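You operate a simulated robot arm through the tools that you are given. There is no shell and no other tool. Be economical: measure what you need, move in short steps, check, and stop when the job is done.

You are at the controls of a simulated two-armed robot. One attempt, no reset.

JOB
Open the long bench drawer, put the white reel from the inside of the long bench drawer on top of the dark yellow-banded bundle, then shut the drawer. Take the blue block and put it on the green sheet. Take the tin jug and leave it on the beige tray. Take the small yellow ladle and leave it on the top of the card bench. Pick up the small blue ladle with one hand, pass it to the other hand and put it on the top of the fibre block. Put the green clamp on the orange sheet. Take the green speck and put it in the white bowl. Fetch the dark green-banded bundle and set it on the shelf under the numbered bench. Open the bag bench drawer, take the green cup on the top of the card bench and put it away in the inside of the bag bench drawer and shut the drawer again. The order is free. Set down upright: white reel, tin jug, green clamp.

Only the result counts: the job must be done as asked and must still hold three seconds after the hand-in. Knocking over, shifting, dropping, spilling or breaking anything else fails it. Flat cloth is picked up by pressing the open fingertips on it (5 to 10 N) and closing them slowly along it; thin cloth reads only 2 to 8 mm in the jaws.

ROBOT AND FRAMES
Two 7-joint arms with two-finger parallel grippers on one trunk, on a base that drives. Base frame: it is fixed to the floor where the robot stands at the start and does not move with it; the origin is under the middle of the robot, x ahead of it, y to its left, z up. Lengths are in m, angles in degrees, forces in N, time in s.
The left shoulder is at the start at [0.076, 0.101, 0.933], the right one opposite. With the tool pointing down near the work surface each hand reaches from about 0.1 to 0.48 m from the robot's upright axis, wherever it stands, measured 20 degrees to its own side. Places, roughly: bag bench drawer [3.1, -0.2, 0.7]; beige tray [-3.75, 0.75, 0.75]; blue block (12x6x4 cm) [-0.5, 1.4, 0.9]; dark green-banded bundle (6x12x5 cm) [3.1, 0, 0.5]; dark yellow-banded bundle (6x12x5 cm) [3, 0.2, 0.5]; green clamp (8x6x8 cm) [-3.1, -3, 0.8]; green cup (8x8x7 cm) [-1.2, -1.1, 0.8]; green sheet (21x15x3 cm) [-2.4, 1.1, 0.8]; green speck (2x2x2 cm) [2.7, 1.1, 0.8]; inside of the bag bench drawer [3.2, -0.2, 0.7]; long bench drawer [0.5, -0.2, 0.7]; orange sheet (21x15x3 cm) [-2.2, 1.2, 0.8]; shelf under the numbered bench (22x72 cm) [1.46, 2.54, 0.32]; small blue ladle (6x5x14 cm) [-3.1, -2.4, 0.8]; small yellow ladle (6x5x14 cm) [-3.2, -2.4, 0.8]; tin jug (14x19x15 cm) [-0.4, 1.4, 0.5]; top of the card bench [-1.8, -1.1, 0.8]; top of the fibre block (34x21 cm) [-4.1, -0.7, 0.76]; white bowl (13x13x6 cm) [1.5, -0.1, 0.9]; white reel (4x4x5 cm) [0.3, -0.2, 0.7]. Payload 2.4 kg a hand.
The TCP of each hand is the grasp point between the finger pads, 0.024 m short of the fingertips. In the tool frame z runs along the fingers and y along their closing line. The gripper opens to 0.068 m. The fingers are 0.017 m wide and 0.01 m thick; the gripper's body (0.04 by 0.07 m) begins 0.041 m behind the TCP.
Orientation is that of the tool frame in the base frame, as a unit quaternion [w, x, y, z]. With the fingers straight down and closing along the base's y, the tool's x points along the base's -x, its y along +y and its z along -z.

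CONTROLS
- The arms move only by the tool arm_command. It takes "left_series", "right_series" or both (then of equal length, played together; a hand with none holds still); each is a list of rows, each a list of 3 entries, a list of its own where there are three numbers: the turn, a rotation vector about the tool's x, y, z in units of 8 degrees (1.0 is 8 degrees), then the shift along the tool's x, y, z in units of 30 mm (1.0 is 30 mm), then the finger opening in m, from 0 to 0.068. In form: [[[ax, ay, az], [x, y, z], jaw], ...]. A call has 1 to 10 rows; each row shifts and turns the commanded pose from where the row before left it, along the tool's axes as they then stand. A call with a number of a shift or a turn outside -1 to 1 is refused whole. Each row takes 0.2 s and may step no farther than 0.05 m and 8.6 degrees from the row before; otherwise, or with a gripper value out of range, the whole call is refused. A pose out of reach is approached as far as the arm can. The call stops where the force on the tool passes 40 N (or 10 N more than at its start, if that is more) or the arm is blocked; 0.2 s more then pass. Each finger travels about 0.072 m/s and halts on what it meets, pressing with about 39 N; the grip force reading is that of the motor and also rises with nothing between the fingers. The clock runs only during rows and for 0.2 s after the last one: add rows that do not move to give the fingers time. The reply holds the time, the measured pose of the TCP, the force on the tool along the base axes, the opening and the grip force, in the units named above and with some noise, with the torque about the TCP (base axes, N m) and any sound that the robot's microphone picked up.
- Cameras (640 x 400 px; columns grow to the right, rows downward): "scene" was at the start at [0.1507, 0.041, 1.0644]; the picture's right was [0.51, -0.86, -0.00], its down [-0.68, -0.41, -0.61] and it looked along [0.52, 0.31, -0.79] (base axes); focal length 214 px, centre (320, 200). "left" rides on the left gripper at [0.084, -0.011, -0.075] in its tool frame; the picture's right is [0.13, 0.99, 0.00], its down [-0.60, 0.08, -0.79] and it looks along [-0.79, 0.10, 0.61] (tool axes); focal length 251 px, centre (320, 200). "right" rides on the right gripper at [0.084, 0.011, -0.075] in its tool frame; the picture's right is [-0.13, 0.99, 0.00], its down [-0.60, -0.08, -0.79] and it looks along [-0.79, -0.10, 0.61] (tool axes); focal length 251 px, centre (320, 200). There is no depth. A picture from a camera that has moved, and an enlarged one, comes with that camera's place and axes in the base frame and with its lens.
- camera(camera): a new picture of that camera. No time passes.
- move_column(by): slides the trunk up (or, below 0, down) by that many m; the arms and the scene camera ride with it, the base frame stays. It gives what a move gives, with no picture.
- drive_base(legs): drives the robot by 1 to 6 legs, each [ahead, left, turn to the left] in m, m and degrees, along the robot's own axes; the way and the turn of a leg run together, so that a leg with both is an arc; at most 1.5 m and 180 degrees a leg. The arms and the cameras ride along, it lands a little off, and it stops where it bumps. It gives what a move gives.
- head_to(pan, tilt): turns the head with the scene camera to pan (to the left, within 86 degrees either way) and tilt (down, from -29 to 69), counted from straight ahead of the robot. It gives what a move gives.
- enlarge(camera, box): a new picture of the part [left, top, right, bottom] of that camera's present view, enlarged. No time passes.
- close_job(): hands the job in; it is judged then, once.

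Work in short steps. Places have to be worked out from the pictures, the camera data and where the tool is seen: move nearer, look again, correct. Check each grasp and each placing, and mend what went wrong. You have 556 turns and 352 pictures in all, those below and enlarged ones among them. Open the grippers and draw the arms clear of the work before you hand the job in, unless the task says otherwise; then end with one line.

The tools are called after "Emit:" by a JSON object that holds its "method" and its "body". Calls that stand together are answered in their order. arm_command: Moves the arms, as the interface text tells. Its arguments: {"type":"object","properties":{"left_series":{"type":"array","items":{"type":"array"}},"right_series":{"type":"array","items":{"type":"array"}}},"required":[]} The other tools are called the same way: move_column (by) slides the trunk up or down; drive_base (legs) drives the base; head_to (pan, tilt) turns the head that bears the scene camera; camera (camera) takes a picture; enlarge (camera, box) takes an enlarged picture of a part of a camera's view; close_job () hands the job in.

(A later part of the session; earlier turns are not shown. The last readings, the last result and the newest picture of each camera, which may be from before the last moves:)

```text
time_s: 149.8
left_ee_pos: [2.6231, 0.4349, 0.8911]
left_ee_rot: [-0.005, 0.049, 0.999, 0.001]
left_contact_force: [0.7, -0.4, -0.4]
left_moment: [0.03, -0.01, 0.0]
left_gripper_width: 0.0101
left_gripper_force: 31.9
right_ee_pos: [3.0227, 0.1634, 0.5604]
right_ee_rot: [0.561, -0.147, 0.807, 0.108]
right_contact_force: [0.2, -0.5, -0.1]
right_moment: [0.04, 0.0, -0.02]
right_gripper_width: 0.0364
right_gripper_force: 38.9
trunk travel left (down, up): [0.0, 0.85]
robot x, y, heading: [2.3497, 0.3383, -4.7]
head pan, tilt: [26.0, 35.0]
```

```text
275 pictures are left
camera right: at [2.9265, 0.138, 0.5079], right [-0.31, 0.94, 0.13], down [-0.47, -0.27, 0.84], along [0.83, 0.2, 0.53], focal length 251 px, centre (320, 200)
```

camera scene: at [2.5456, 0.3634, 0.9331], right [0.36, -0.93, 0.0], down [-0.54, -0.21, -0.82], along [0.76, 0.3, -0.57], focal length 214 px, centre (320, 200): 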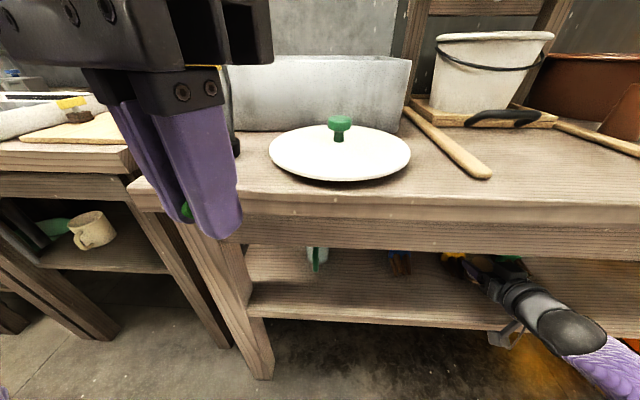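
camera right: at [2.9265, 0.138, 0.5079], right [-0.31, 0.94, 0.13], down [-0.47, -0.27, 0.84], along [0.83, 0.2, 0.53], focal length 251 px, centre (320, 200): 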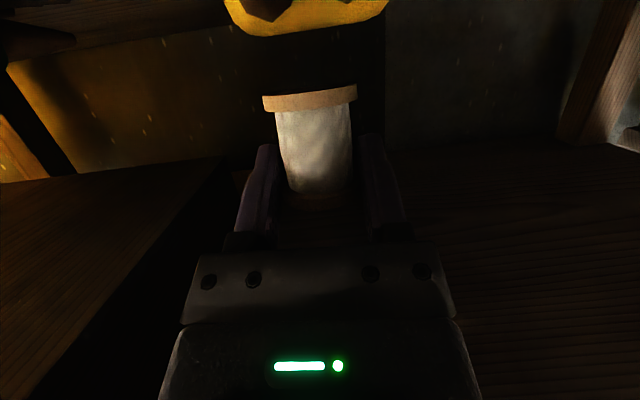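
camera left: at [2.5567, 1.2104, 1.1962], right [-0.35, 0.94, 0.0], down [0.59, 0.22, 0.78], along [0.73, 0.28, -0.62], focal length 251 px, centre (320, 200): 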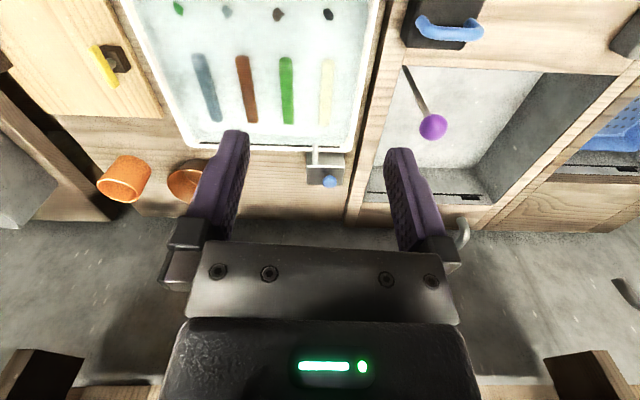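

Aligned laterally and in depth. I lower in small steps until contact.

Emit:
{"method": "arm_command", "body": {"right_series": [[[0, 0, 0], [0.157, 0, 0.058], 0.02], [[0, 0, 0], [0.157, 0, 0.058], 0.02], [[0, 0, 0], [0.094, 0, 0.035], 0.02]]}}

Emit:
{"method": "camera", "body": {"camera": "right"}}

```text
time_s: 150.6
left_ee_pos: [2.6243, 0.4358, 0.8909]
left_ee_rot: [-0.004, 0.049, 0.999, 0.001]
left_contact_force: [-0.9, 0.0, -0.3]
left_moment: [0.01, -0.03, 0.02]
left_gripper_width: 0.0106
left_gripper_force: 31.8
right_ee_pos: [3.0207, 0.1631, 0.5556]
right_ee_rot: [0.562, -0.148, 0.807, 0.108]
right_contact_force: [-0.5, 0.2, 0.2]
right_moment: [-0.01, -0.02, -0.02]
right_gripper_width: 0.0366
right_gripper_force: 39.0
right hand out of reach, approached as far as the arm can: row 2
trunk travel left (down, up): [0.0, 0.85]
robot x, y, heading: [2.3496, 0.3382, -4.6]
head pan, tilt: [26.0, 35.0]
```

```text
274 pictures are left
camera right: at [2.9253, 0.1396, 0.5021], right [-0.31, 0.94, 0.13], down [-0.47, -0.27, 0.84], along [0.83, 0.2, 0.53], focal length 251 px, centre (320, 200)
```

right: 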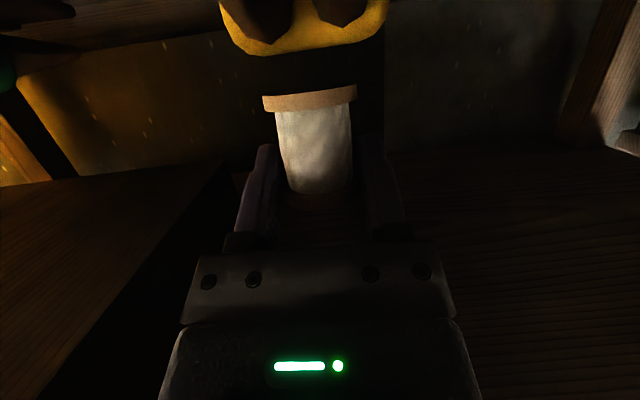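

Arm extension limits descent; I retract the arm 4 cm and bring the base 4 cm closer.

Emit:
{"method": "arm_command", "body": {"right_series": [[[0, 0, 0], [0.2, 0, -0.65], 0.02], [[0, 0, 0], [0.2, 0, -0.65], 0.02]]}}

Emit:
{"method": "drive_base", "body": {"legs": [[0.036, 0.019, 0]]}}

Emit:
{"method": "camera", "body": {"camera": "right"}}

```text
time_s: 151.2
left_ee_pos: [2.6231, 0.4353, 0.8907]
left_ee_rot: [-0.004, 0.048, 0.999, 0.0]
left_contact_force: [0.0, 0.2, -0.2]
left_moment: [0.02, -0.01, -0.02]
left_gripper_width: 0.0103
left_gripper_force: 31.2
right_ee_pos: [2.9825, 0.1498, 0.5555]
right_ee_rot: [0.561, -0.147, 0.807, 0.107]
right_contact_force: [-1.2, -0.3, -1.1]
right_moment: [-0.02, -0.02, 0.01]
right_gripper_width: 0.0364
right_gripper_force: 38.9
trunk travel left (down, up): [0.0, 0.85]
robot x, y, heading: [2.3487, 0.3376, -4.7]
head pan, tilt: [26.0, 35.0]
```

```text
time_s: 152.1
left_ee_pos: [2.6598, 0.4513, 0.8904]
left_ee_rot: [-0.004, 0.049, 0.999, 0.0]
left_contact_force: [-0.1, -0.6, -1.2]
left_moment: [0.01, -0.01, 0.01]
left_gripper_width: 0.0102
left_gripper_force: 31.3
right_ee_pos: [3.0223, 0.1653, 0.5559]
right_ee_rot: [0.561, -0.148, 0.807, 0.107]
right_contact_force: [-0.2, 0.0, 0.6]
right_moment: [0.03, 0.0, -0.01]
right_gripper_width: 0.0364
right_gripper_force: 38.7
trunk travel left (down, up): [0.0, 0.85]
robot x, y, heading: [2.3891, 0.3509, -5.1]
head pan, tilt: [26.0, 35.0]
```

```text
273 pictures are left
camera right: at [2.9253, 0.1406, 0.5035], right [-0.31, 0.94, 0.13], down [-0.47, -0.27, 0.84], along [0.83, 0.2, 0.53], focal length 251 px, centre (320, 200)
```

right: 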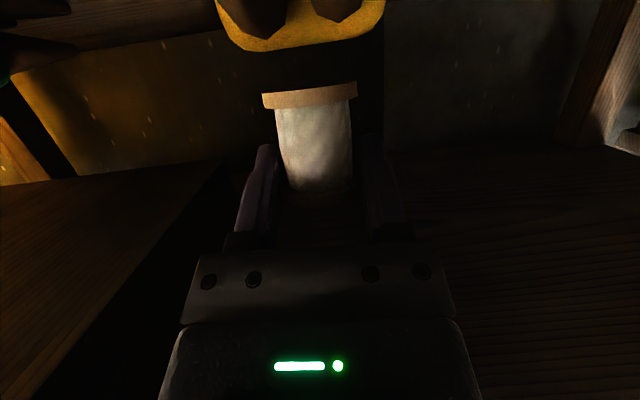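

Good. I lower in small steps to contact.

Emit:
{"method": "arm_command", "body": {"right_series": [[[0, 0, 0], [0.157, -0.1, 0.058], 0.02], [[0, 0, 0], [0.157, 0, 0.058], 0.02], [[0, 0, 0], [0.12, 0, 0.044], 0.02], [[0, 0, 0], [0, 0, 0], 0.02]]}}

Emit:
{"method": "camera", "body": {"camera": "right"}}

```text
time_s: 153.1
left_ee_pos: [2.659, 0.4509, 0.8912]
left_ee_rot: [-0.005, 0.05, 0.999, 0.001]
left_contact_force: [0.8, -0.3, 0.6]
left_moment: [0.01, -0.03, 0.02]
left_gripper_width: 0.0101
left_gripper_force: 31.3
right_ee_pos: [3.0221, 0.1622, 0.5425]
right_ee_rot: [0.561, -0.147, 0.808, 0.107]
right_contact_force: [0.2, -0.5, -0.2]
right_moment: [0.0, -0.03, -0.02]
right_gripper_width: 0.0366
right_gripper_force: 38.7
trunk travel left (down, up): [0.0, 0.85]
robot x, y, heading: [2.3848, 0.3523, -4.7]
head pan, tilt: [26.0, 35.0]
```

```text
272 pictures are left
camera right: at [2.9263, 0.1381, 0.4895], right [-0.31, 0.94, 0.13], down [-0.47, -0.27, 0.84], along [0.83, 0.2, 0.53], focal length 251 px, centre (320, 200)
```

right: 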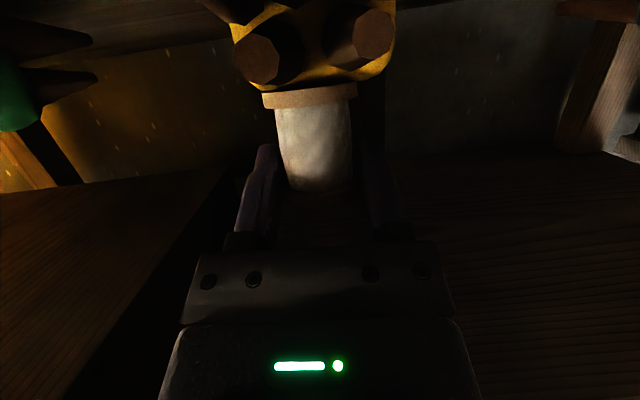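

Nearly touching; continue with 3 mm steps.

Emit:
{"method": "arm_command", "body": {"right_series": [[[0, 0, 0], [0.094, 0, 0.035], 0.02], [[0, 0, 0], [0, 0, 0], 0.02], [[0, 0, 0], [0.063, 0, 0.023], 0.02], [[0, 0, 0], [0, 0, 0], 0.02]]}}

Emit:
{"method": "enlarge", "body": {"camera": "right", "box": [200, 0, 440, 150]}}

```text
time_s: 154.1
left_ee_pos: [2.6588, 0.4513, 0.8911]
left_ee_rot: [-0.003, 0.048, 0.999, 0.0]
left_contact_force: [0.2, -0.9, 0.9]
left_moment: [0.0, -0.02, -0.02]
left_gripper_width: 0.0103
left_gripper_force: 31.2
right_ee_pos: [3.0224, 0.1641, 0.5418]
right_ee_rot: [0.564, -0.148, 0.805, 0.108]
right_contact_force: [4.0, -2.0, 31.1]
right_moment: [-0.2, 0.1, 0.02]
right_gripper_width: 0.0365
right_gripper_force: 39.0
trunk travel left (down, up): [0.0, 0.85]
robot x, y, heading: [2.3867, 0.3513, -4.8]
head pan, tilt: [26.0, 35.0]
```

```text
2.67 times, centred on (320, 75) of right
camera zoom: at [2.9264, 0.1386, 0.488], right [-0.32, 0.94, 0.13], down [-0.47, -0.27, 0.84], along [0.82, 0.2, 0.53], focal length 670 px, centre (320, 533)
```

zoom: 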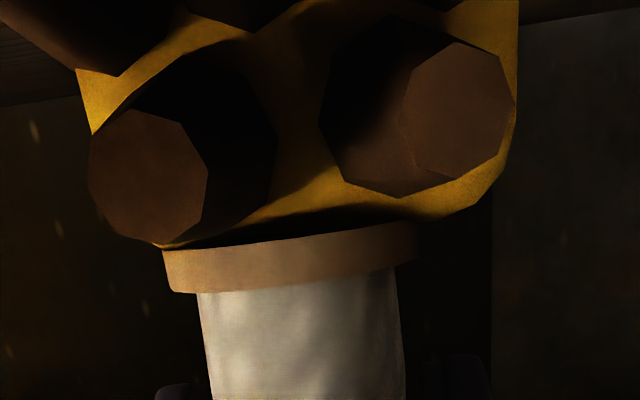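

In contact (31 N) on the band. I relieve the press, straighten the reel a few degrees, and open slowly.

Emit:
{"method": "arm_command", "body": {"right_series": [[[0, 0, 0], [-0.05, 0, -0.02], 0.02], [[0, 0.4, 0], [0, 0, 0], 0.02], [[0, 0, 0], [0, 0, 0], 0.02]]}}

Emit:
{"method": "enlarge", "body": {"camera": "right", "box": [200, 0, 440, 150]}}

```text
time_s: 154.8
left_ee_pos: [2.6593, 0.4513, 0.8919]
left_ee_rot: [-0.004, 0.048, 0.999, 0.0]
left_contact_force: [-0.1, -0.7, 0.1]
left_moment: [0.0, -0.01, -0.01]
left_gripper_width: 0.0101
left_gripper_force: 31.9
right_ee_pos: [3.0216, 0.1649, 0.541]
right_ee_rot: [0.539, -0.152, 0.822, 0.105]
right_contact_force: [6.6, 5.0, 24.5]
right_moment: [0.16, -0.04, -0.03]
right_gripper_width: 0.0365
right_gripper_force: 38.9
trunk travel left (down, up): [0.0, 0.85]
robot x, y, heading: [2.3894, 0.3514, -4.7]
head pan, tilt: [26.0, 35.0]
```

```text
2.67 times, centred on (320, 75) of right
camera zoom: at [2.9233, 0.1383, 0.4933], right [-0.31, 0.94, 0.13], down [-0.42, -0.26, 0.87], along [0.85, 0.21, 0.48], focal length 670 px, centre (320, 533)
```

zoom: 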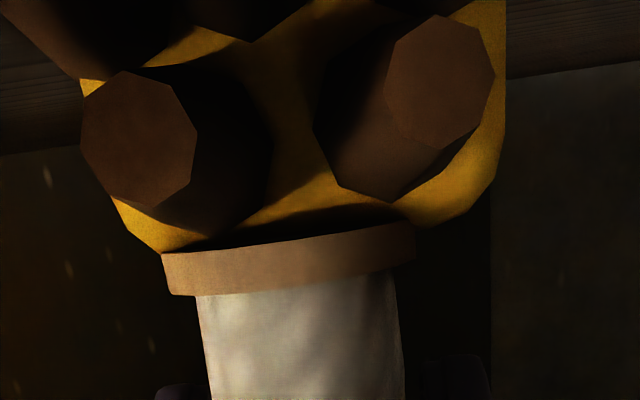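

Force still 24 N, so I raise 1.5 mm and open slowly.

Emit:
{"method": "arm_command", "body": {"right_series": [[[0, 0, 0], [-0.045, 0, -0.016], 0.02], [[0, 0, 0], [0, 0, 0], 0.038], [[0, 0, 0], [0, 0, 0], 0.042], [[0, 0, 0], [0, 0, 0], 0.05], [[0, 0, 0], [0, 0, 0], 0.06], [[0, 0, 0], [0, 0, 0], 0.068], [[0, 0, 0], [0, 0, 0], 0.068]]}}

Emit:
{"method": "enlarge", "body": {"camera": "right", "box": [160, 0, 480, 200]}}

```text
time_s: 156.4
left_ee_pos: [2.6603, 0.4515, 0.8917]
left_ee_rot: [-0.005, 0.048, 0.999, 0.001]
left_contact_force: [0.0, 0.0, 0.0]
left_moment: [0.0, 0.0, 0.01]
left_gripper_width: 0.01
left_gripper_force: 31.1
right_ee_pos: [3.0215, 0.1626, 0.5413]
right_ee_rot: [0.538, -0.15, 0.823, 0.103]
right_contact_force: [-0.1, 0.3, -0.6]
right_moment: [0.0, 0.01, 0.03]
right_gripper_width: 0.0681
right_gripper_force: 0.0
trunk travel left (down, up): [0.0, 0.85]
robot x, y, heading: [2.3864, 0.3499, -4.6]
head pan, tilt: [26.0, 35.0]
```

```text
2.00 times, centred on (320, 100) of right
camera zoom: at [2.9238, 0.137, 0.4935], right [-0.31, 0.94, 0.13], down [-0.42, -0.25, 0.87], along [0.85, 0.21, 0.48], focal length 503 px, centre (320, 400)
```

zoom: 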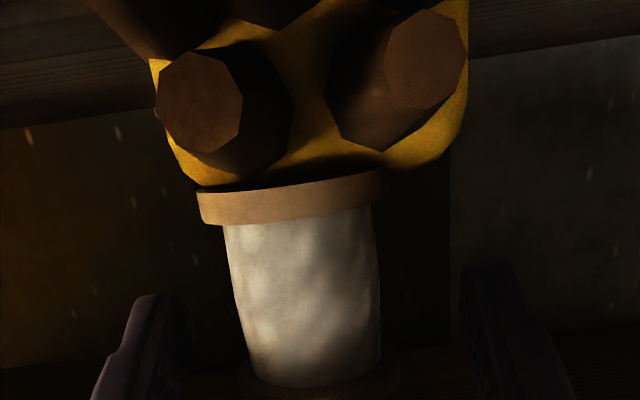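

The reel stands on the bundle. I withdraw the hand straight back.

Emit:
{"method": "arm_command", "body": {"right_series": [[[0, 0, 0], [0.26, 0, -0.61], 0.068], [[0, 0, 0], [0.26, 0, -0.61], 0.068], [[0, 0, 0], [0.26, 0, -0.61], 0.068]]}}

Emit:
{"method": "camera", "body": {"camera": "right"}}

```text
time_s: 157.2
left_ee_pos: [2.6604, 0.4501, 0.8907]
left_ee_rot: [-0.004, 0.048, 0.999, 0.0]
left_contact_force: [0.3, 0.3, -0.2]
left_moment: [-0.01, -0.01, -0.02]
left_gripper_width: 0.0104
left_gripper_force: 31.3
right_ee_pos: [2.9676, 0.1409, 0.5404]
right_ee_rot: [0.538, -0.15, 0.823, 0.103]
right_contact_force: [0.1, 0.5, 0.3]
right_moment: [-0.01, 0.01, -0.06]
right_gripper_width: 0.0682
right_gripper_force: 0.1
trunk travel left (down, up): [0.0, 0.85]
robot x, y, heading: [2.3857, 0.3543, -4.9]
head pan, tilt: [26.0, 35.0]
```

```text
268 pictures are left
camera right: at [2.8676, 0.1154, 0.4937], right [-0.31, 0.94, 0.13], down [-0.42, -0.25, 0.87], along [0.85, 0.21, 0.48], focal length 251 px, centre (320, 200)
```

right: 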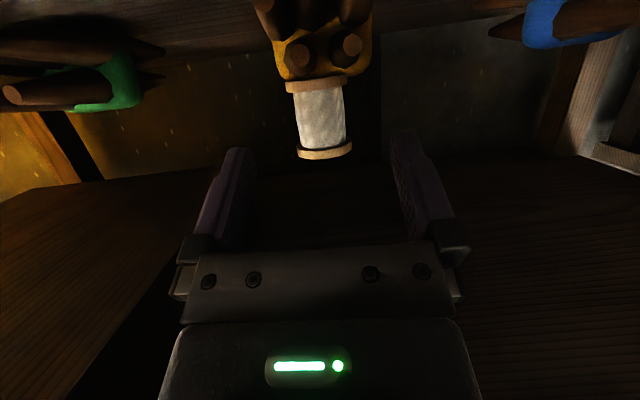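

Reel stands on the yellow bundle. I back out, and set the right hand to 40° below horizontal for gripping the green-banded bundle.

Emit:
{"method": "drive_base", "body": {"legs": [[-0.17, -0.2, 0]]}}

Emit:
{"method": "arm_command", "body": {"right_series": [[[0, 0.7, 0], [0, 0, 0], 0.068], [[0, 0.7, 0], [0, 0, 0], 0.068], [[0, 0.75, 0], [0, 0, 0], 0.068], [[0, 0, 0], [0, 0, 0], 0.068]]}}

Emit:
{"method": "camera", "body": {"camera": "right"}}

Emit:
{"method": "camera", "body": {"camera": "scene"}}

```text
time_s: 159.1
left_ee_pos: [2.4741, 0.2668, 0.8897]
left_ee_rot: [-0.005, 0.049, 0.999, 0.0]
left_contact_force: [0.2, 0.1, -0.5]
left_moment: [0.04, -0.01, -0.01]
left_gripper_width: 0.01
left_gripper_force: 31.4
right_ee_pos: [2.7785, -0.0433, 0.5411]
right_ee_rot: [0.538, -0.15, 0.823, 0.103]
right_contact_force: [1.2, 1.2, -0.8]
right_moment: [-0.01, 0.0, 0.0]
right_gripper_width: 0.0677
right_gripper_force: 0.0
trunk travel left (down, up): [0.0, 0.85]
robot x, y, heading: [2.2025, 0.1662, -4.9]
head pan, tilt: [26.0, 35.0]
```

```text
time_s: 160.1
left_ee_pos: [2.4739, 0.2658, 0.8901]
left_ee_rot: [-0.004, 0.049, 0.999, 0.0]
left_contact_force: [0.0, -0.1, -1.2]
left_moment: [-0.01, -0.01, -0.03]
left_gripper_width: 0.0102
left_gripper_force: 31.8
right_ee_pos: [2.778, -0.0453, 0.5414]
right_ee_rot: [0.408, -0.163, 0.895, 0.079]
right_contact_force: [0.0, 0.9, -0.2]
right_moment: [0.03, 0.01, 0.01]
right_gripper_width: 0.0679
right_gripper_force: 0.1
trunk travel left (down, up): [0.0, 0.85]
robot x, y, heading: [2.2025, 0.1644, -5.0]
head pan, tilt: [26.0, 35.0]
```

```text
267 pictures are left
camera right: at [2.6713, -0.0734, 0.526], right [-0.28, 0.96, 0.11], down [-0.16, -0.15, 0.97], along [0.95, 0.25, 0.2], focal length 251 px, centre (320, 200)
```

right: 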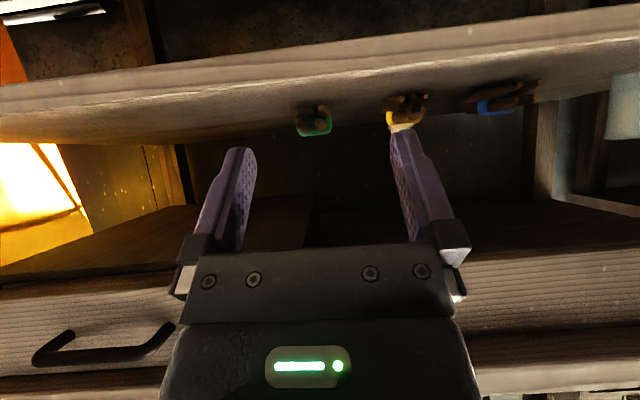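

```text
266 pictures are left
camera scene: at [2.42, 0.1905, 0.9331], right [0.36, -0.93, 0.0], down [-0.54, -0.21, -0.82], along [0.76, 0.3, -0.57], focal length 214 px, centre (320, 200)
```

scene: 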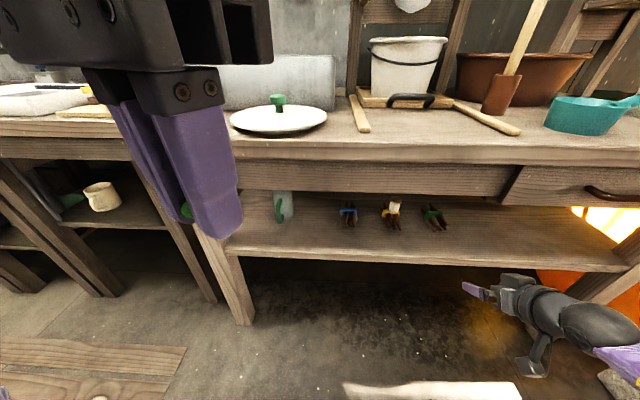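

Green bundle judged at (3.056, 0.034). I drive the hand closer in line with it.

Emit:
{"method": "drive_base", "body": {"legs": [[0.164, 0.051, 0]]}}

Emit:
{"method": "camera", "body": {"camera": "right"}}

Emit:
{"method": "enlarge", "body": {"camera": "scene", "box": [380, 170, 620, 320]}}

```text
time_s: 161.6
left_ee_pos: [2.6415, 0.3023, 0.8914]
left_ee_rot: [-0.004, 0.049, 0.999, 0.001]
left_contact_force: [-0.1, -0.1, 0.2]
left_moment: [0.02, 0.0, 0.02]
left_gripper_width: 0.0101
left_gripper_force: 31.2
right_ee_pos: [2.9454, -0.0075, 0.5412]
right_ee_rot: [0.409, -0.164, 0.894, 0.079]
right_contact_force: [0.5, -0.3, 0.3]
right_moment: [0.0, -0.01, 0.0]
right_gripper_width: 0.0679
right_gripper_force: 0.0
trunk travel left (down, up): [0.0, 0.85]
robot x, y, heading: [2.3664, 0.2052, -4.9]
head pan, tilt: [26.0, 35.0]
```

```text
265 pictures are left
camera right: at [2.8383, -0.0364, 0.5259], right [-0.28, 0.96, 0.11], down [-0.16, -0.15, 0.97], along [0.95, 0.25, 0.2], focal length 251 px, centre (320, 200)
```

right: 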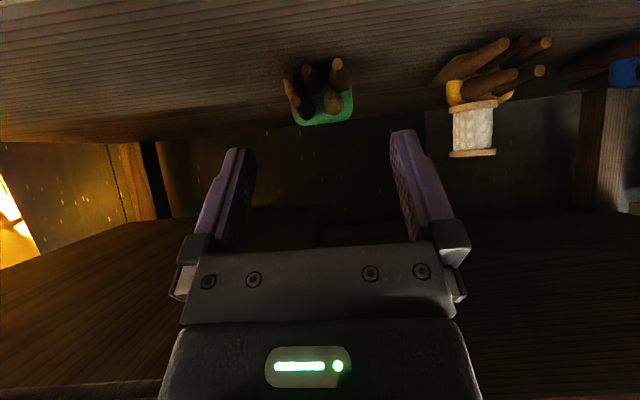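

```text
2.67 times, centred on (500, 245) of scene
camera zoom: at [2.5869, 0.2274, 0.9331], right [0.36, -0.93, 0.0], down [-0.54, -0.21, -0.82], along [0.76, 0.3, -0.57], focal length 572 px, centre (-160, 80)
```

zoom: 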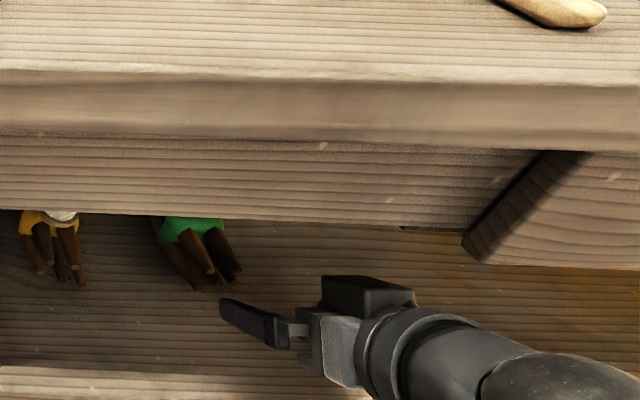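

The green bundle is centred between the fingers. I advance partway and lower to z≈0.50.

Emit:
{"method": "arm_command", "body": {"right_series": [[[0, 0, 0], [-0.02, 0, 0.72], 0.068], [[0, 0, 0], [-0.02, 0, 0.72], 0.068], [[0, 0, 0], [-0.02, 0, 0.72], 0.068]]}}

Emit:
{"method": "camera", "body": {"camera": "right"}}

```text
time_s: 162.4
left_ee_pos: [2.641, 0.3028, 0.8913]
left_ee_rot: [-0.004, 0.049, 0.999, 0.0]
left_contact_force: [-0.2, 0.4, 0.0]
left_moment: [0.02, 0.0, 0.0]
left_gripper_width: 0.01
left_gripper_force: 31.1
right_ee_pos: [2.9519, 0.0178, 0.5052]
right_ee_rot: [0.409, -0.165, 0.894, 0.08]
right_contact_force: [0.0, 0.7, 0.5]
right_moment: [-0.02, 0.0, -0.02]
right_gripper_width: 0.0678
right_gripper_force: 0.0
right hand out of reach, approached as far as the arm can: row 2, 3
trunk travel left (down, up): [0.0, 0.85]
robot x, y, heading: [2.3669, 0.2067, -4.9]
head pan, tilt: [26.0, 35.0]
```

```text
263 pictures are left
camera right: at [2.8456, -0.0119, 0.491], right [-0.28, 0.96, 0.11], down [-0.16, -0.15, 0.97], along [0.95, 0.25, 0.2], focal length 251 px, centre (320, 200)
```

right: 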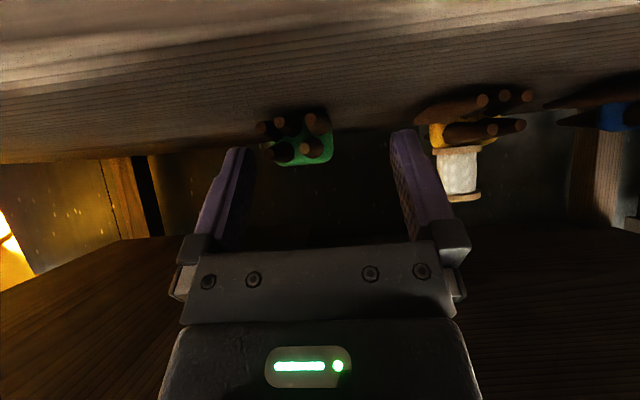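

The arm hit its extension limit and drifted left; I correct with the base (small move right/forward).

Emit:
{"method": "drive_base", "body": {"legs": [[0.037, -0.008, 0]]}}

Emit:
{"method": "camera", "body": {"camera": "right"}}

```text
time_s: 163.3
left_ee_pos: [2.6776, 0.291, 0.8916]
left_ee_rot: [-0.005, 0.049, 0.999, 0.0]
left_contact_force: [-0.6, 0.2, 0.5]
left_moment: [0.03, -0.03, 0.02]
left_gripper_width: 0.0102
left_gripper_force: 31.6
right_ee_pos: [2.9902, 0.0065, 0.5062]
right_ee_rot: [0.409, -0.164, 0.894, 0.08]
right_contact_force: [0.5, 0.2, -1.0]
right_moment: [0.01, 0.0, -0.01]
right_gripper_width: 0.068
right_gripper_force: 0.0
trunk travel left (down, up): [0.0, 0.85]
robot x, y, heading: [2.404, 0.1952, -5.0]
head pan, tilt: [26.0, 35.0]
```

```text
262 pictures are left
camera right: at [2.8822, -0.0231, 0.491], right [-0.28, 0.96, 0.11], down [-0.16, -0.15, 0.97], along [0.95, 0.25, 0.2], focal length 251 px, centre (320, 200)
```

right: 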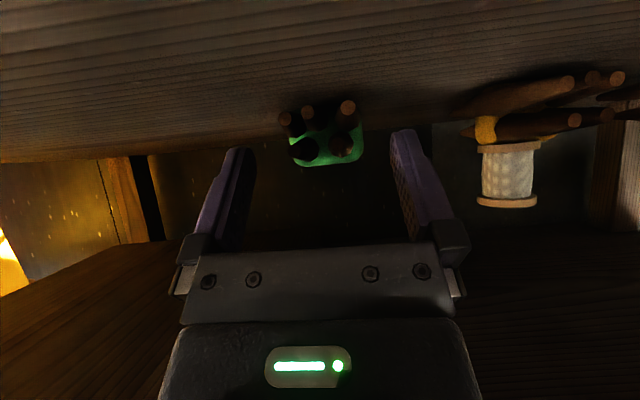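

Aligned. I drive the last 4.5 cm along the hand direction.

Emit:
{"method": "drive_base", "body": {"legs": [[0.041, 0.02, 0]]}}

Emit:
{"method": "camera", "body": {"camera": "right"}}

Emit:
{"method": "enlarge", "body": {"camera": "scene", "box": [380, 170, 620, 320]}}

```text
time_s: 164.2
left_ee_pos: [2.7222, 0.3075, 0.8909]
left_ee_rot: [-0.004, 0.049, 0.999, 0.0]
left_contact_force: [0.0, 0.0, -0.2]
left_moment: [-0.04, -0.02, 0.01]
left_gripper_width: 0.0104
left_gripper_force: 31.6
right_ee_pos: [3.0321, 0.0233, 0.5051]
right_ee_rot: [0.41, -0.163, 0.894, 0.079]
right_contact_force: [-0.5, 0.0, 0.2]
right_moment: [0.01, 0.02, -0.02]
right_gripper_width: 0.068
right_gripper_force: 0.0
trunk travel left (down, up): [0.0, 0.85]
robot x, y, heading: [2.4463, 0.2133, -4.7]
head pan, tilt: [26.0, 35.0]
```

```text
261 pictures are left
camera right: at [2.9248, -0.0069, 0.491], right [-0.28, 0.96, 0.11], down [-0.16, -0.15, 0.97], along [0.95, 0.25, 0.2], focal length 251 px, centre (320, 200)
```

right: 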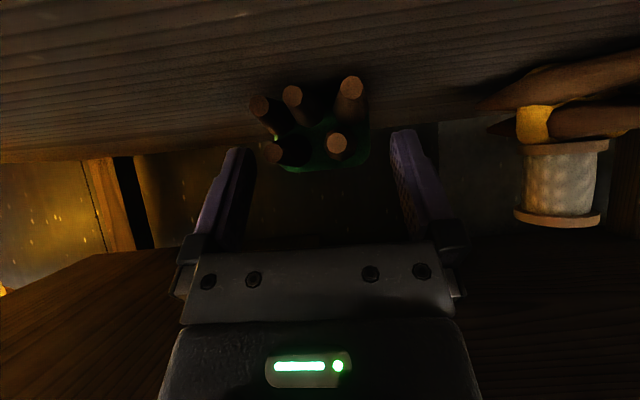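

```text
2.67 times, centred on (500, 245) of scene
camera zoom: at [2.6664, 0.2324, 0.9331], right [0.36, -0.93, 0.0], down [-0.54, -0.21, -0.82], along [0.76, 0.3, -0.57], focal length 572 px, centre (-160, 80)
```

zoom: 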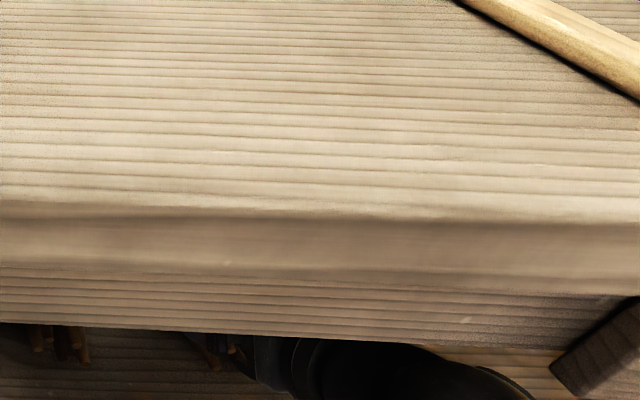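

The bundle is a few cm deeper than thought. I flatten the hand 5° for apron clearance, then drive 2.5 cm further in.

Emit:
{"method": "arm_command", "body": {"right_series": [[[0, -0.6, 0], [0, 0, 0], 0.068], [[0, 0, 0], [0, 0, 0], 0.068]]}}

Emit:
{"method": "drive_base", "body": {"legs": [[0.023, 0.013, 0]]}}

Emit:
{"method": "camera", "body": {"camera": "right"}}

```text
time_s: 164.8
left_ee_pos: [2.7207, 0.308, 0.89]
left_ee_rot: [-0.004, 0.049, 0.999, -0.001]
left_contact_force: [0.2, 0.0, -0.8]
left_moment: [-0.01, -0.02, 0.0]
left_gripper_width: 0.0104
left_gripper_force: 31.3
right_ee_pos: [3.0319, 0.0219, 0.5058]
right_ee_rot: [0.447, -0.159, 0.876, 0.085]
right_contact_force: [-0.1, 0.3, -0.7]
right_moment: [0.01, -0.02, 0.01]
right_gripper_width: 0.068
right_gripper_force: 0.0
trunk travel left (down, up): [0.0, 0.85]
robot x, y, heading: [2.4451, 0.2085, -4.9]
head pan, tilt: [26.0, 35.0]
```

```text
time_s: 165.6
left_ee_pos: [2.7439, 0.3188, 0.8903]
left_ee_rot: [-0.004, 0.049, 0.999, 0.0]
left_contact_force: [-0.4, 0.9, -0.3]
left_moment: [-0.02, 0.04, 0.02]
left_gripper_width: 0.0103
left_gripper_force: 31.4
right_ee_pos: [3.0562, 0.0335, 0.5062]
right_ee_rot: [0.447, -0.159, 0.876, 0.086]
right_contact_force: [-0.1, 0.1, -1.1]
right_moment: [-0.04, -0.01, -0.03]
right_gripper_width: 0.0677
right_gripper_force: 0.0
trunk travel left (down, up): [0.0, 0.85]
robot x, y, heading: [2.4697, 0.2198, -4.6]
head pan, tilt: [26.0, 35.0]
```

```text
259 pictures are left
camera right: at [2.9499, 0.0044, 0.4816], right [-0.28, 0.95, 0.11], down [-0.24, -0.18, 0.95], along [0.93, 0.24, 0.28], focal length 251 px, centre (320, 200)
```

right: 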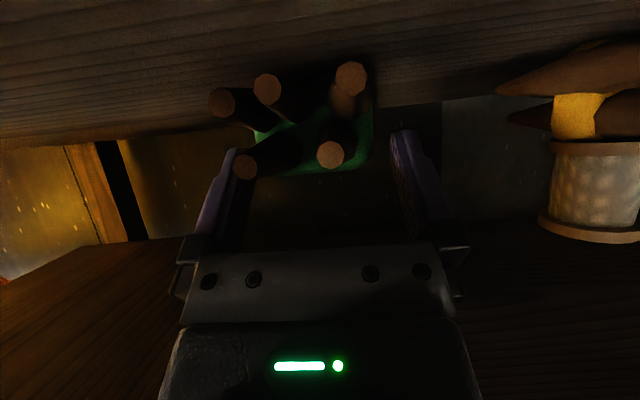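

The bundle is skewed ~15° relative to the hand. I back out 7 cm, yaw the hand 15° left, and look again.

Emit:
{"method": "drive_base", "body": {"legs": [[-0.072, -0.035, 0]]}}

Emit:
{"method": "arm_command", "body": {"right_series": [[[-0.757, 0, -0.553], [0, 0, 0], 0.068], [[-0.757, 0, -0.553], [0, 0, 0], 0.068], [[0, 0, 0], [0, 0, 0], 0.068]]}}

Emit:
{"method": "camera", "body": {"camera": "right"}}

Emit:
{"method": "enlarge", "body": {"camera": "scene", "box": [400, 190, 600, 315]}}

```text
time_s: 166.7
left_ee_pos: [2.6697, 0.2904, 0.8899]
left_ee_rot: [-0.004, 0.049, 0.999, 0.0]
left_contact_force: [0.0, 0.5, 0.4]
left_moment: [-0.03, 0.01, 0.01]
left_gripper_width: 0.0103
left_gripper_force: 31.9
right_ee_pos: [2.9818, 0.0037, 0.5058]
right_ee_rot: [0.447, -0.16, 0.876, 0.086]
right_contact_force: [-0.3, -0.6, 0.7]
right_moment: [-0.01, 0.04, 0.01]
right_gripper_width: 0.0682
right_gripper_force: 0.2
trunk travel left (down, up): [0.0, 0.85]
robot x, y, heading: [2.3881, 0.1871, -4.6]
head pan, tilt: [26.0, 35.0]
```

```text
time_s: 167.4
left_ee_pos: [2.6682, 0.2898, 0.8903]
left_ee_rot: [-0.004, 0.049, 0.999, 0.0]
left_contact_force: [-0.2, 0.0, 0.7]
left_moment: [0.01, 0.0, -0.03]
left_gripper_width: 0.0101
left_gripper_force: 31.7
right_ee_pos: [2.9805, 0.0043, 0.5062]
right_ee_rot: [0.433, -0.273, 0.847, 0.144]
right_contact_force: [0.3, 0.0, 0.7]
right_moment: [-0.01, 0.01, 0.0]
right_gripper_width: 0.068
right_gripper_force: 0.1
trunk travel left (down, up): [0.0, 0.85]
robot x, y, heading: [2.3928, 0.1928, -5.0]
head pan, tilt: [26.0, 35.0]
```

```text
258 pictures are left
camera right: at [2.8864, -0.0513, 0.4818], right [-0.52, 0.85, 0.11], down [-0.18, -0.24, 0.95], along [0.83, 0.48, 0.28], focal length 251 px, centre (320, 200)
```

right: 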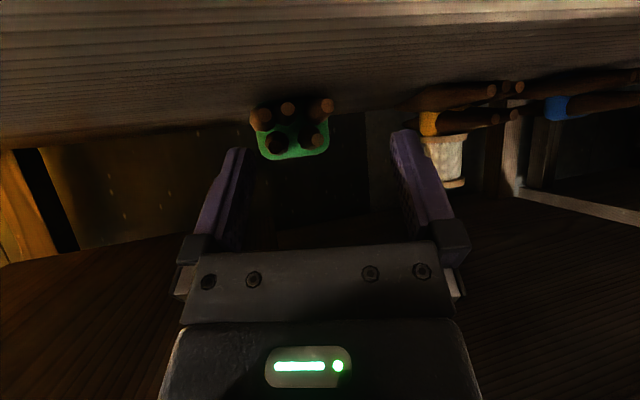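

```text
3.20 times, centred on (500, 252) of scene
camera zoom: at [2.6152, 0.2145, 0.9331], right [0.36, -0.93, 0.0], down [-0.54, -0.21, -0.82], along [0.76, 0.3, -0.57], focal length 686 px, centre (-256, 32)
```

zoom: 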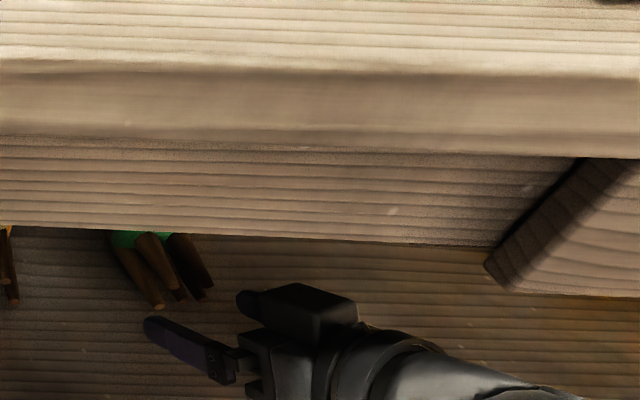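

The bundle axis is about heading 30°. I yaw back 6° and shift the base to line up, then view again.

Emit:
{"method": "arm_command", "body": {"right_series": [[[0.605, 0, 0.4425], [0, 0, 0], 0.068], [[0, 0, 0], [0, 0, 0], 0.068]]}}

Emit:
{"method": "drive_base", "body": {"legs": [[0.041, 0.002, 0]]}}

Emit:
{"method": "camera", "body": {"camera": "right"}}

```text
time_s: 168.1
left_ee_pos: [2.6682, 0.2894, 0.8903]
left_ee_rot: [-0.004, 0.049, 0.999, 0.0]
left_contact_force: [0.3, 0.0, 0.1]
left_moment: [0.0, 0.03, 0.0]
left_gripper_width: 0.0102
left_gripper_force: 31.1
right_ee_pos: [2.9809, 0.0027, 0.5058]
right_ee_rot: [0.439, -0.229, 0.86, 0.121]
right_contact_force: [0.2, 1.0, -0.6]
right_moment: [-0.03, -0.03, -0.02]
right_gripper_width: 0.0678
right_gripper_force: 0.0
trunk travel left (down, up): [0.0, 0.85]
robot x, y, heading: [2.3895, 0.1925, -5.1]
head pan, tilt: [26.0, 35.0]
```

```text
time_s: 168.9
left_ee_pos: [2.7096, 0.2884, 0.8915]
left_ee_rot: [-0.005, 0.049, 0.999, 0.0]
left_contact_force: [0.2, 0.4, -0.1]
left_moment: [0.0, -0.03, -0.02]
left_gripper_width: 0.01
left_gripper_force: 31.2
right_ee_pos: [3.0223, 0.0027, 0.506]
right_ee_rot: [0.44, -0.229, 0.86, 0.121]
right_contact_force: [-0.2, 0.3, -0.3]
right_moment: [0.0, 0.0, -0.01]
right_gripper_width: 0.068
right_gripper_force: 0.1
trunk travel left (down, up): [0.0, 0.85]
robot x, y, heading: [2.4376, 0.1919, -4.6]
head pan, tilt: [26.0, 35.0]
```

```text
256 pictures are left
camera right: at [2.9221, -0.0424, 0.4816], right [-0.43, 0.9, 0.11], down [-0.21, -0.22, 0.95], along [0.88, 0.39, 0.28], focal length 251 px, centre (320, 200)
```

right: 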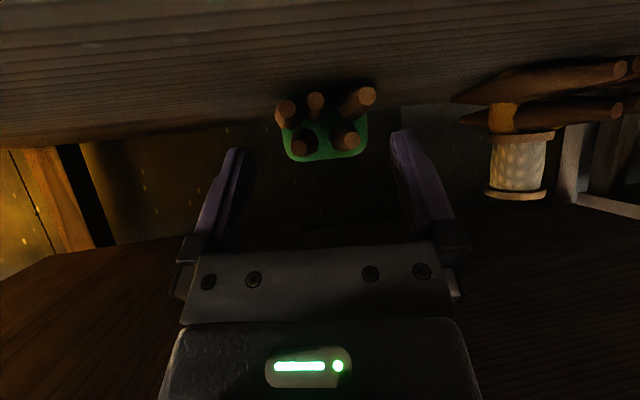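

Now well aligned. I drive 4.4 cm in along the hand direction.

Emit:
{"method": "drive_base", "body": {"legs": [[0.036, 0.025, 0]]}}

Emit:
{"method": "camera", "body": {"camera": "right"}}

```text
time_s: 169.9
left_ee_pos: [2.7397, 0.3049, 0.8905]
left_ee_rot: [-0.003, 0.051, 0.999, 0.001]
left_contact_force: [-0.8, 0.2, -0.6]
left_moment: [-0.02, 0.01, 0.01]
left_gripper_width: 0.0103
left_gripper_force: 31.9
right_ee_pos: [3.0478, 0.0158, 0.5038]
right_ee_rot: [0.436, -0.226, 0.863, 0.12]
right_contact_force: [8.0, 0.8, 49.3]
right_moment: [-2.96, 5.44, 0.4]
right_gripper_width: 0.0682
right_gripper_force: 0.1
trunk travel left (down, up): [0.0, 0.85]
robot x, y, heading: [2.4668, 0.2109, -5.0]
head pan, tilt: [26.0, 35.0]
stopped in leg 1: the force on the tool passed its limit at 58 N (the readings are from after the stop); the commanded pose is now the measured one
```

```text
255 pictures are left
camera right: at [2.9479, -0.0278, 0.4802], right [-0.42, 0.9, 0.11], down [-0.2, -0.22, 0.95], along [0.88, 0.38, 0.27], focal length 251 px, centre (320, 200)
```

right: 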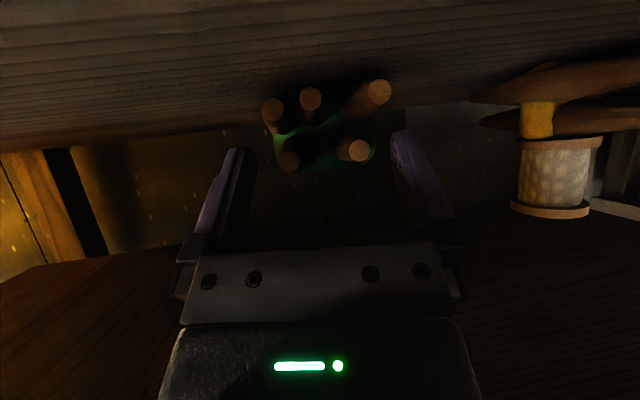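

The camera housing touches the shelf edge (49 N up). I raise the hand 1.2 cm.

Emit:
{"method": "arm_command", "body": {"right_series": [[[0, 0, 0], [-0.16, 0, -0.12], 0.068], [[0, 0, 0], [-0.16, 0, -0.12], 0.068], [[0, 0, 0], [0, 0, 0], 0.068]]}}

Emit:
{"method": "camera", "body": {"camera": "right"}}

```text
time_s: 170.7
left_ee_pos: [2.7431, 0.3032, 0.8882]
left_ee_rot: [-0.007, 0.05, 0.999, 0.002]
left_contact_force: [-0.2, -0.4, -0.5]
left_moment: [0.01, 0.0, -0.03]
left_gripper_width: 0.0104
left_gripper_force: 31.3
right_ee_pos: [3.0448, 0.0164, 0.5012]
right_ee_rot: [0.425, -0.225, 0.868, 0.124]
right_contact_force: [0.7, 0.6, 0.0]
right_moment: [0.01, 0.03, -0.02]
right_gripper_width: 0.0682
right_gripper_force: 0.0
trunk travel left (down, up): [0.0, 0.85]
robot x, y, heading: [2.467, 0.2067, -5.1]
head pan, tilt: [26.0, 35.0]
```

```text
254 pictures are left
camera right: at [2.9442, -0.0281, 0.4804], right [-0.42, 0.9, 0.13], down [-0.18, -0.22, 0.96], along [0.89, 0.38, 0.25], focal length 251 px, centre (320, 200)
```

right: 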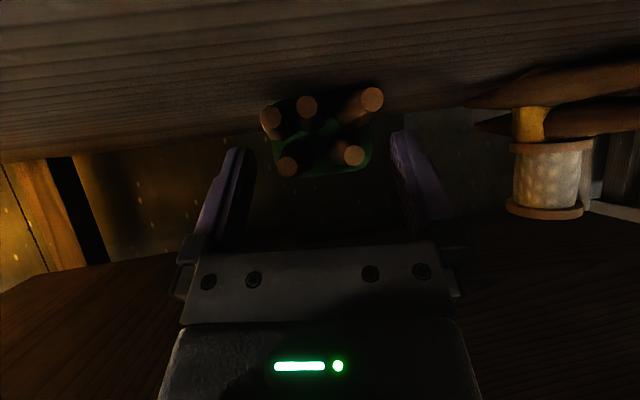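

Force is zero now. The fingers already straddle the stick ends by ~2 cm, so I close here to drag the bundle forward and regrip afterwards.

Emit:
{"method": "arm_command", "body": {"right_series": [[[0, 0, 0], [0, 0, 0], 0.06], [[0, 0, 0], [0, 0, 0], 0.05], [[0, 0, 0], [0, 0, 0], 0.04], [[0, 0, 0], [0, 0, 0], 0.03], [[0, 0, 0], [0, 0, 0], 0.03]]}}

Emit:
{"method": "camera", "body": {"camera": "right"}}

```text
time_s: 171.9
left_ee_pos: [2.7437, 0.3038, 0.8896]
left_ee_rot: [-0.007, 0.052, 0.999, 0.002]
left_contact_force: [0.8, -0.9, 0.1]
left_moment: [-0.02, 0.0, -0.01]
left_gripper_width: 0.0101
left_gripper_force: 31.2
right_ee_pos: [3.0453, 0.0155, 0.5019]
right_ee_rot: [0.425, -0.224, 0.868, 0.123]
right_contact_force: [-0.6, -0.5, 0.5]
right_moment: [-0.01, 0.05, -0.01]
right_gripper_width: 0.0513
right_gripper_force: 38.9
trunk travel left (down, up): [0.0, 0.85]
robot x, y, heading: [2.4685, 0.21, -4.9]
head pan, tilt: [26.0, 35.0]
```

```text
253 pictures are left
camera right: at [2.9436, -0.0292, 0.4811], right [-0.42, 0.9, 0.13], down [-0.18, -0.22, 0.96], along [0.89, 0.38, 0.25], focal length 251 px, centre (320, 200)
```

right: 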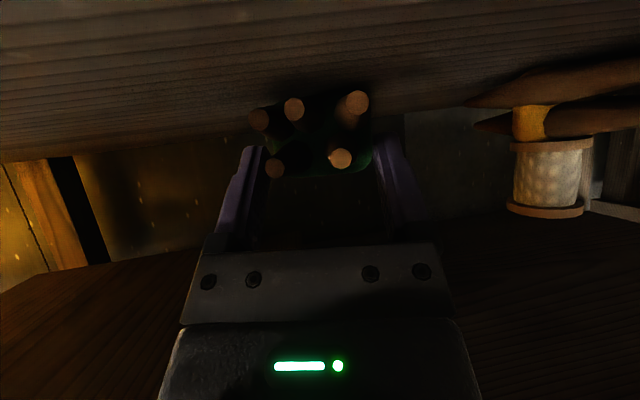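

Gripped at 51 mm with 39 N. I lift slightly and back the base out.

Emit:
{"method": "arm_command", "body": {"right_series": [[[0, 0, 0], [-0.13, 0, -0.1], 0.03], [[0, 0, 0], [-0.13, 0, -0.1], 0.03]]}}

Emit:
{"method": "drive_base", "body": {"legs": [[-0.08, -0.04, 0]]}}

Emit:
{"method": "camera", "body": {"camera": "right"}}

Emit:
{"method": "enlarge", "body": {"camera": "scene", "box": [400, 190, 600, 315]}}

```text
time_s: 172.5
left_ee_pos: [2.7464, 0.301, 0.8874]
left_ee_rot: [-0.008, 0.051, 0.999, 0.003]
left_contact_force: [0.1, 0.8, -0.1]
left_moment: [0.0, 0.0, 0.0]
left_gripper_width: 0.0103
left_gripper_force: 31.8
right_ee_pos: [3.0406, 0.0158, 0.5006]
right_ee_rot: [0.415, -0.226, 0.872, 0.129]
right_contact_force: [9.5, 4.8, 25.1]
right_moment: [-0.02, -1.29, 0.28]
right_gripper_width: 0.0518
right_gripper_force: 38.7
trunk travel left (down, up): [0.0, 0.85]
robot x, y, heading: [2.4637, 0.2073, -4.8]
head pan, tilt: [26.0, 35.0]
```

```text
time_s: 173.6
left_ee_pos: [2.6567, 0.2712, 0.8906]
left_ee_rot: [-0.005, 0.05, 0.999, 0.0]
left_contact_force: [-0.3, -0.3, 0.3]
left_moment: [0.03, -0.01, 0.05]
left_gripper_width: 0.0101
left_gripper_force: 32.0
right_ee_pos: [2.9662, -0.0168, 0.5253]
right_ee_rot: [0.436, -0.226, 0.863, 0.12]
right_contact_force: [-0.7, 0.1, -0.2]
right_moment: [-0.01, 0.04, 0.03]
right_gripper_width: 0.0518
right_gripper_force: 39.0
trunk travel left (down, up): [0.0, 0.85]
robot x, y, heading: [2.3845, 0.1788, -4.9]
head pan, tilt: [26.0, 35.0]
```

```text
252 pictures are left
camera right: at [2.8654, -0.0615, 0.5012], right [-0.42, 0.9, 0.11], down [-0.2, -0.22, 0.96], along [0.88, 0.38, 0.27], focal length 251 px, centre (320, 200)
```

right: 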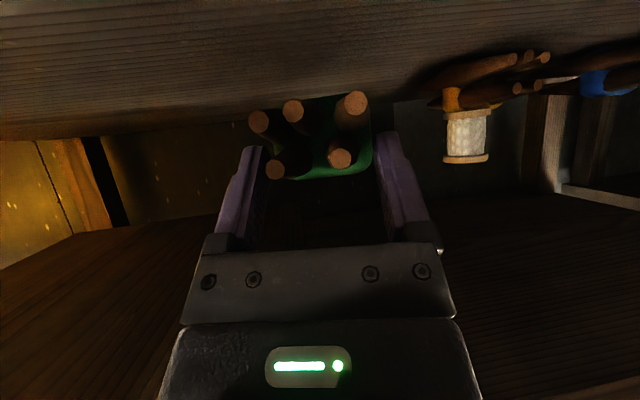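

```text
3.20 times, centred on (500, 252) of scene
camera zoom: at [2.6034, 0.1969, 0.9332], right [0.36, -0.93, 0.0], down [-0.54, -0.2, -0.82], along [0.76, 0.29, -0.57], focal length 686 px, centre (-256, 32)
```

zoom: 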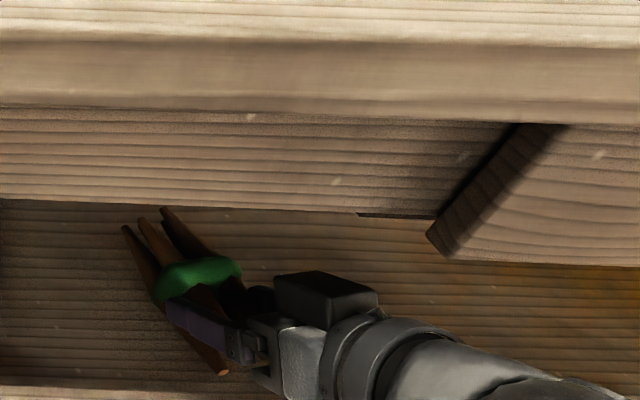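

The bundle comes with the hand. I back fully out and check the grip.

Emit:
{"method": "drive_base", "body": {"legs": [[-0.2, -0.1, 0]]}}

Emit:
{"method": "move_column", "body": {"by": 0.15}}

Emit:
{"method": "head_to", "body": {"pan": 10, "tilt": 40}}

Emit:
{"method": "camera", "body": {"camera": "scene"}}

Emit:
{"method": "camera", "body": {"camera": "right"}}

```text
time_s: 175.3
left_ee_pos: [2.4497, 0.1895, 0.8904]
left_ee_rot: [-0.004, 0.051, 0.999, 0.0]
left_contact_force: [0.5, -0.8, -0.2]
left_moment: [0.0, -0.02, 0.0]
left_gripper_width: 0.0104
left_gripper_force: 31.1
right_ee_pos: [2.7574, -0.1, 0.525]
right_ee_rot: [0.436, -0.226, 0.863, 0.12]
right_contact_force: [0.5, -0.1, -1.2]
right_moment: [-0.02, 0.06, 0.01]
right_gripper_width: 0.0516
right_gripper_force: 38.9
trunk travel left (down, up): [0.0, 0.85]
robot x, y, heading: [2.1724, 0.0946, -5.2]
head pan, tilt: [26.0, 35.0]
```

```text
time_s: 177.0
left_ee_pos: [2.4496, 0.1895, 1.0412]
left_ee_rot: [-0.004, 0.05, 0.999, 0.002]
left_contact_force: [-1.0, -0.1, -0.8]
left_moment: [0.02, 0.0, -0.03]
left_gripper_width: 0.0103
left_gripper_force: 31.1
right_ee_pos: [2.7577, -0.0992, 0.6752]
right_ee_rot: [0.435, -0.226, 0.863, 0.12]
right_contact_force: [0.1, 0.2, -0.8]
right_moment: [0.01, 0.06, -0.03]
right_gripper_width: 0.0517
right_gripper_force: 39.4
trunk travel left (down, up): [-0.15, 0.7]
robot x, y, heading: [2.1742, 0.0903, -5.1]
head pan, tilt: [26.0, 35.0]
```

```text
time_s: 177.8
left_ee_pos: [2.4495, 0.189, 1.0406]
left_ee_rot: [-0.004, 0.051, 0.999, 0.0]
left_contact_force: [0.5, -0.2, 1.2]
left_moment: [-0.03, -0.01, 0.0]
left_gripper_width: 0.0101
left_gripper_force: 31.6
right_ee_pos: [2.7573, -0.1003, 0.6735]
right_ee_rot: [0.436, -0.226, 0.863, 0.12]
right_contact_force: [-0.1, 0.7, -0.8]
right_moment: [-0.03, 0.05, -0.01]
right_gripper_width: 0.0514
right_gripper_force: 38.7
trunk travel left (down, up): [-0.15, 0.7]
robot x, y, heading: [2.1754, 0.0911, -4.9]
head pan, tilt: [10.0, 40.0]
```

```text
250 pictures are left
camera scene: at [2.3455, 0.0948, 1.0818], right [0.09, -1.0, 0.0], down [-0.64, -0.06, -0.77], along [0.76, 0.07, -0.64], focal length 214 px, centre (320, 200)
```

scene: 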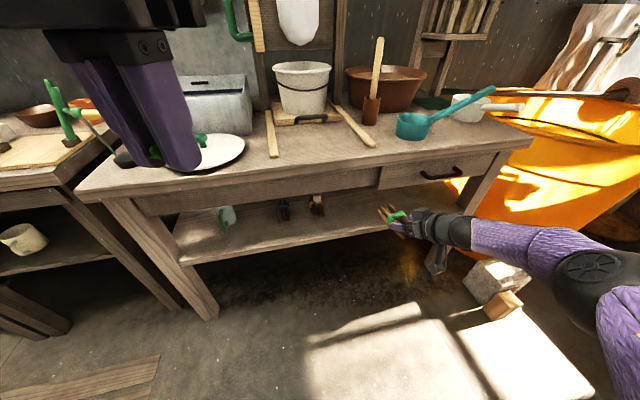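

```text
249 pictures are left
camera right: at [2.6571, -0.1442, 0.651], right [-0.42, 0.9, 0.11], down [-0.2, -0.22, 0.96], along [0.88, 0.38, 0.27], focal length 251 px, centre (320, 200)
```

right: 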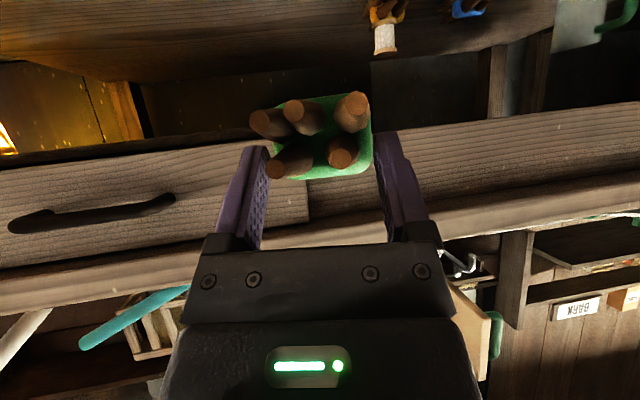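

The bundle is held level. The numbered bench shelf is next (robot must face north), so I move to open floor and turn.

Emit:
{"method": "drive_base", "body": {"legs": [[-0.39, 0.78, 0], [0, 0, 80]]}}

Emit:
{"method": "head_to", "body": {"pan": 10, "tilt": 25}}

Emit:
{"method": "camera", "body": {"camera": "scene"}}

```text
time_s: 185.9
left_ee_pos: [1.8121, 1.1922, 1.0414]
left_ee_rot: [-0.003, -0.6, 0.8, -0.002]
left_contact_force: [-0.4, 1.0, -0.1]
left_moment: [0.0, 0.01, 0.0]
left_gripper_width: 0.0102
left_gripper_force: 31.5
right_ee_pos: [2.1533, 1.444, 0.6748]
right_ee_rot: [-0.258, 0.726, -0.519, -0.37]
right_contact_force: [-0.5, -0.1, -1.7]
right_moment: [-0.04, -0.01, 0.02]
right_gripper_width: 0.0516
right_gripper_force: 38.6
trunk travel left (down, up): [-0.15, 0.7]
robot x, y, heading: [1.8565, 0.9052, 74.3]
head pan, tilt: [10.0, 40.0]
```

```text
time_s: 186.6
left_ee_pos: [1.8126, 1.193, 1.0401]
left_ee_rot: [-0.005, -0.6, 0.8, -0.002]
left_contact_force: [0.0, -0.4, -0.2]
left_moment: [-0.02, -0.01, 0.0]
left_gripper_width: 0.0102
left_gripper_force: 30.4
right_ee_pos: [2.1524, 1.4428, 0.6746]
right_ee_rot: [-0.258, 0.725, -0.519, -0.371]
right_contact_force: [0.0, -0.1, -1.3]
right_moment: [-0.03, -0.05, 0.0]
right_gripper_width: 0.0516
right_gripper_force: 39.4
trunk travel left (down, up): [-0.15, 0.7]
robot x, y, heading: [1.8554, 0.9029, 74.6]
head pan, tilt: [10.0, 25.0]
```

```text
248 pictures are left
camera scene: at [1.8892, 1.0828, 1.105], right [1.0, -0.1, 0.0], down [-0.04, -0.42, -0.91], along [0.09, 0.9, -0.42], focal length 214 px, centre (320, 200)
```

scene: 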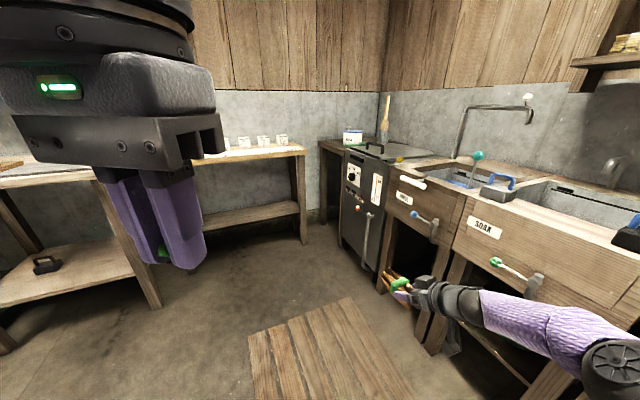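

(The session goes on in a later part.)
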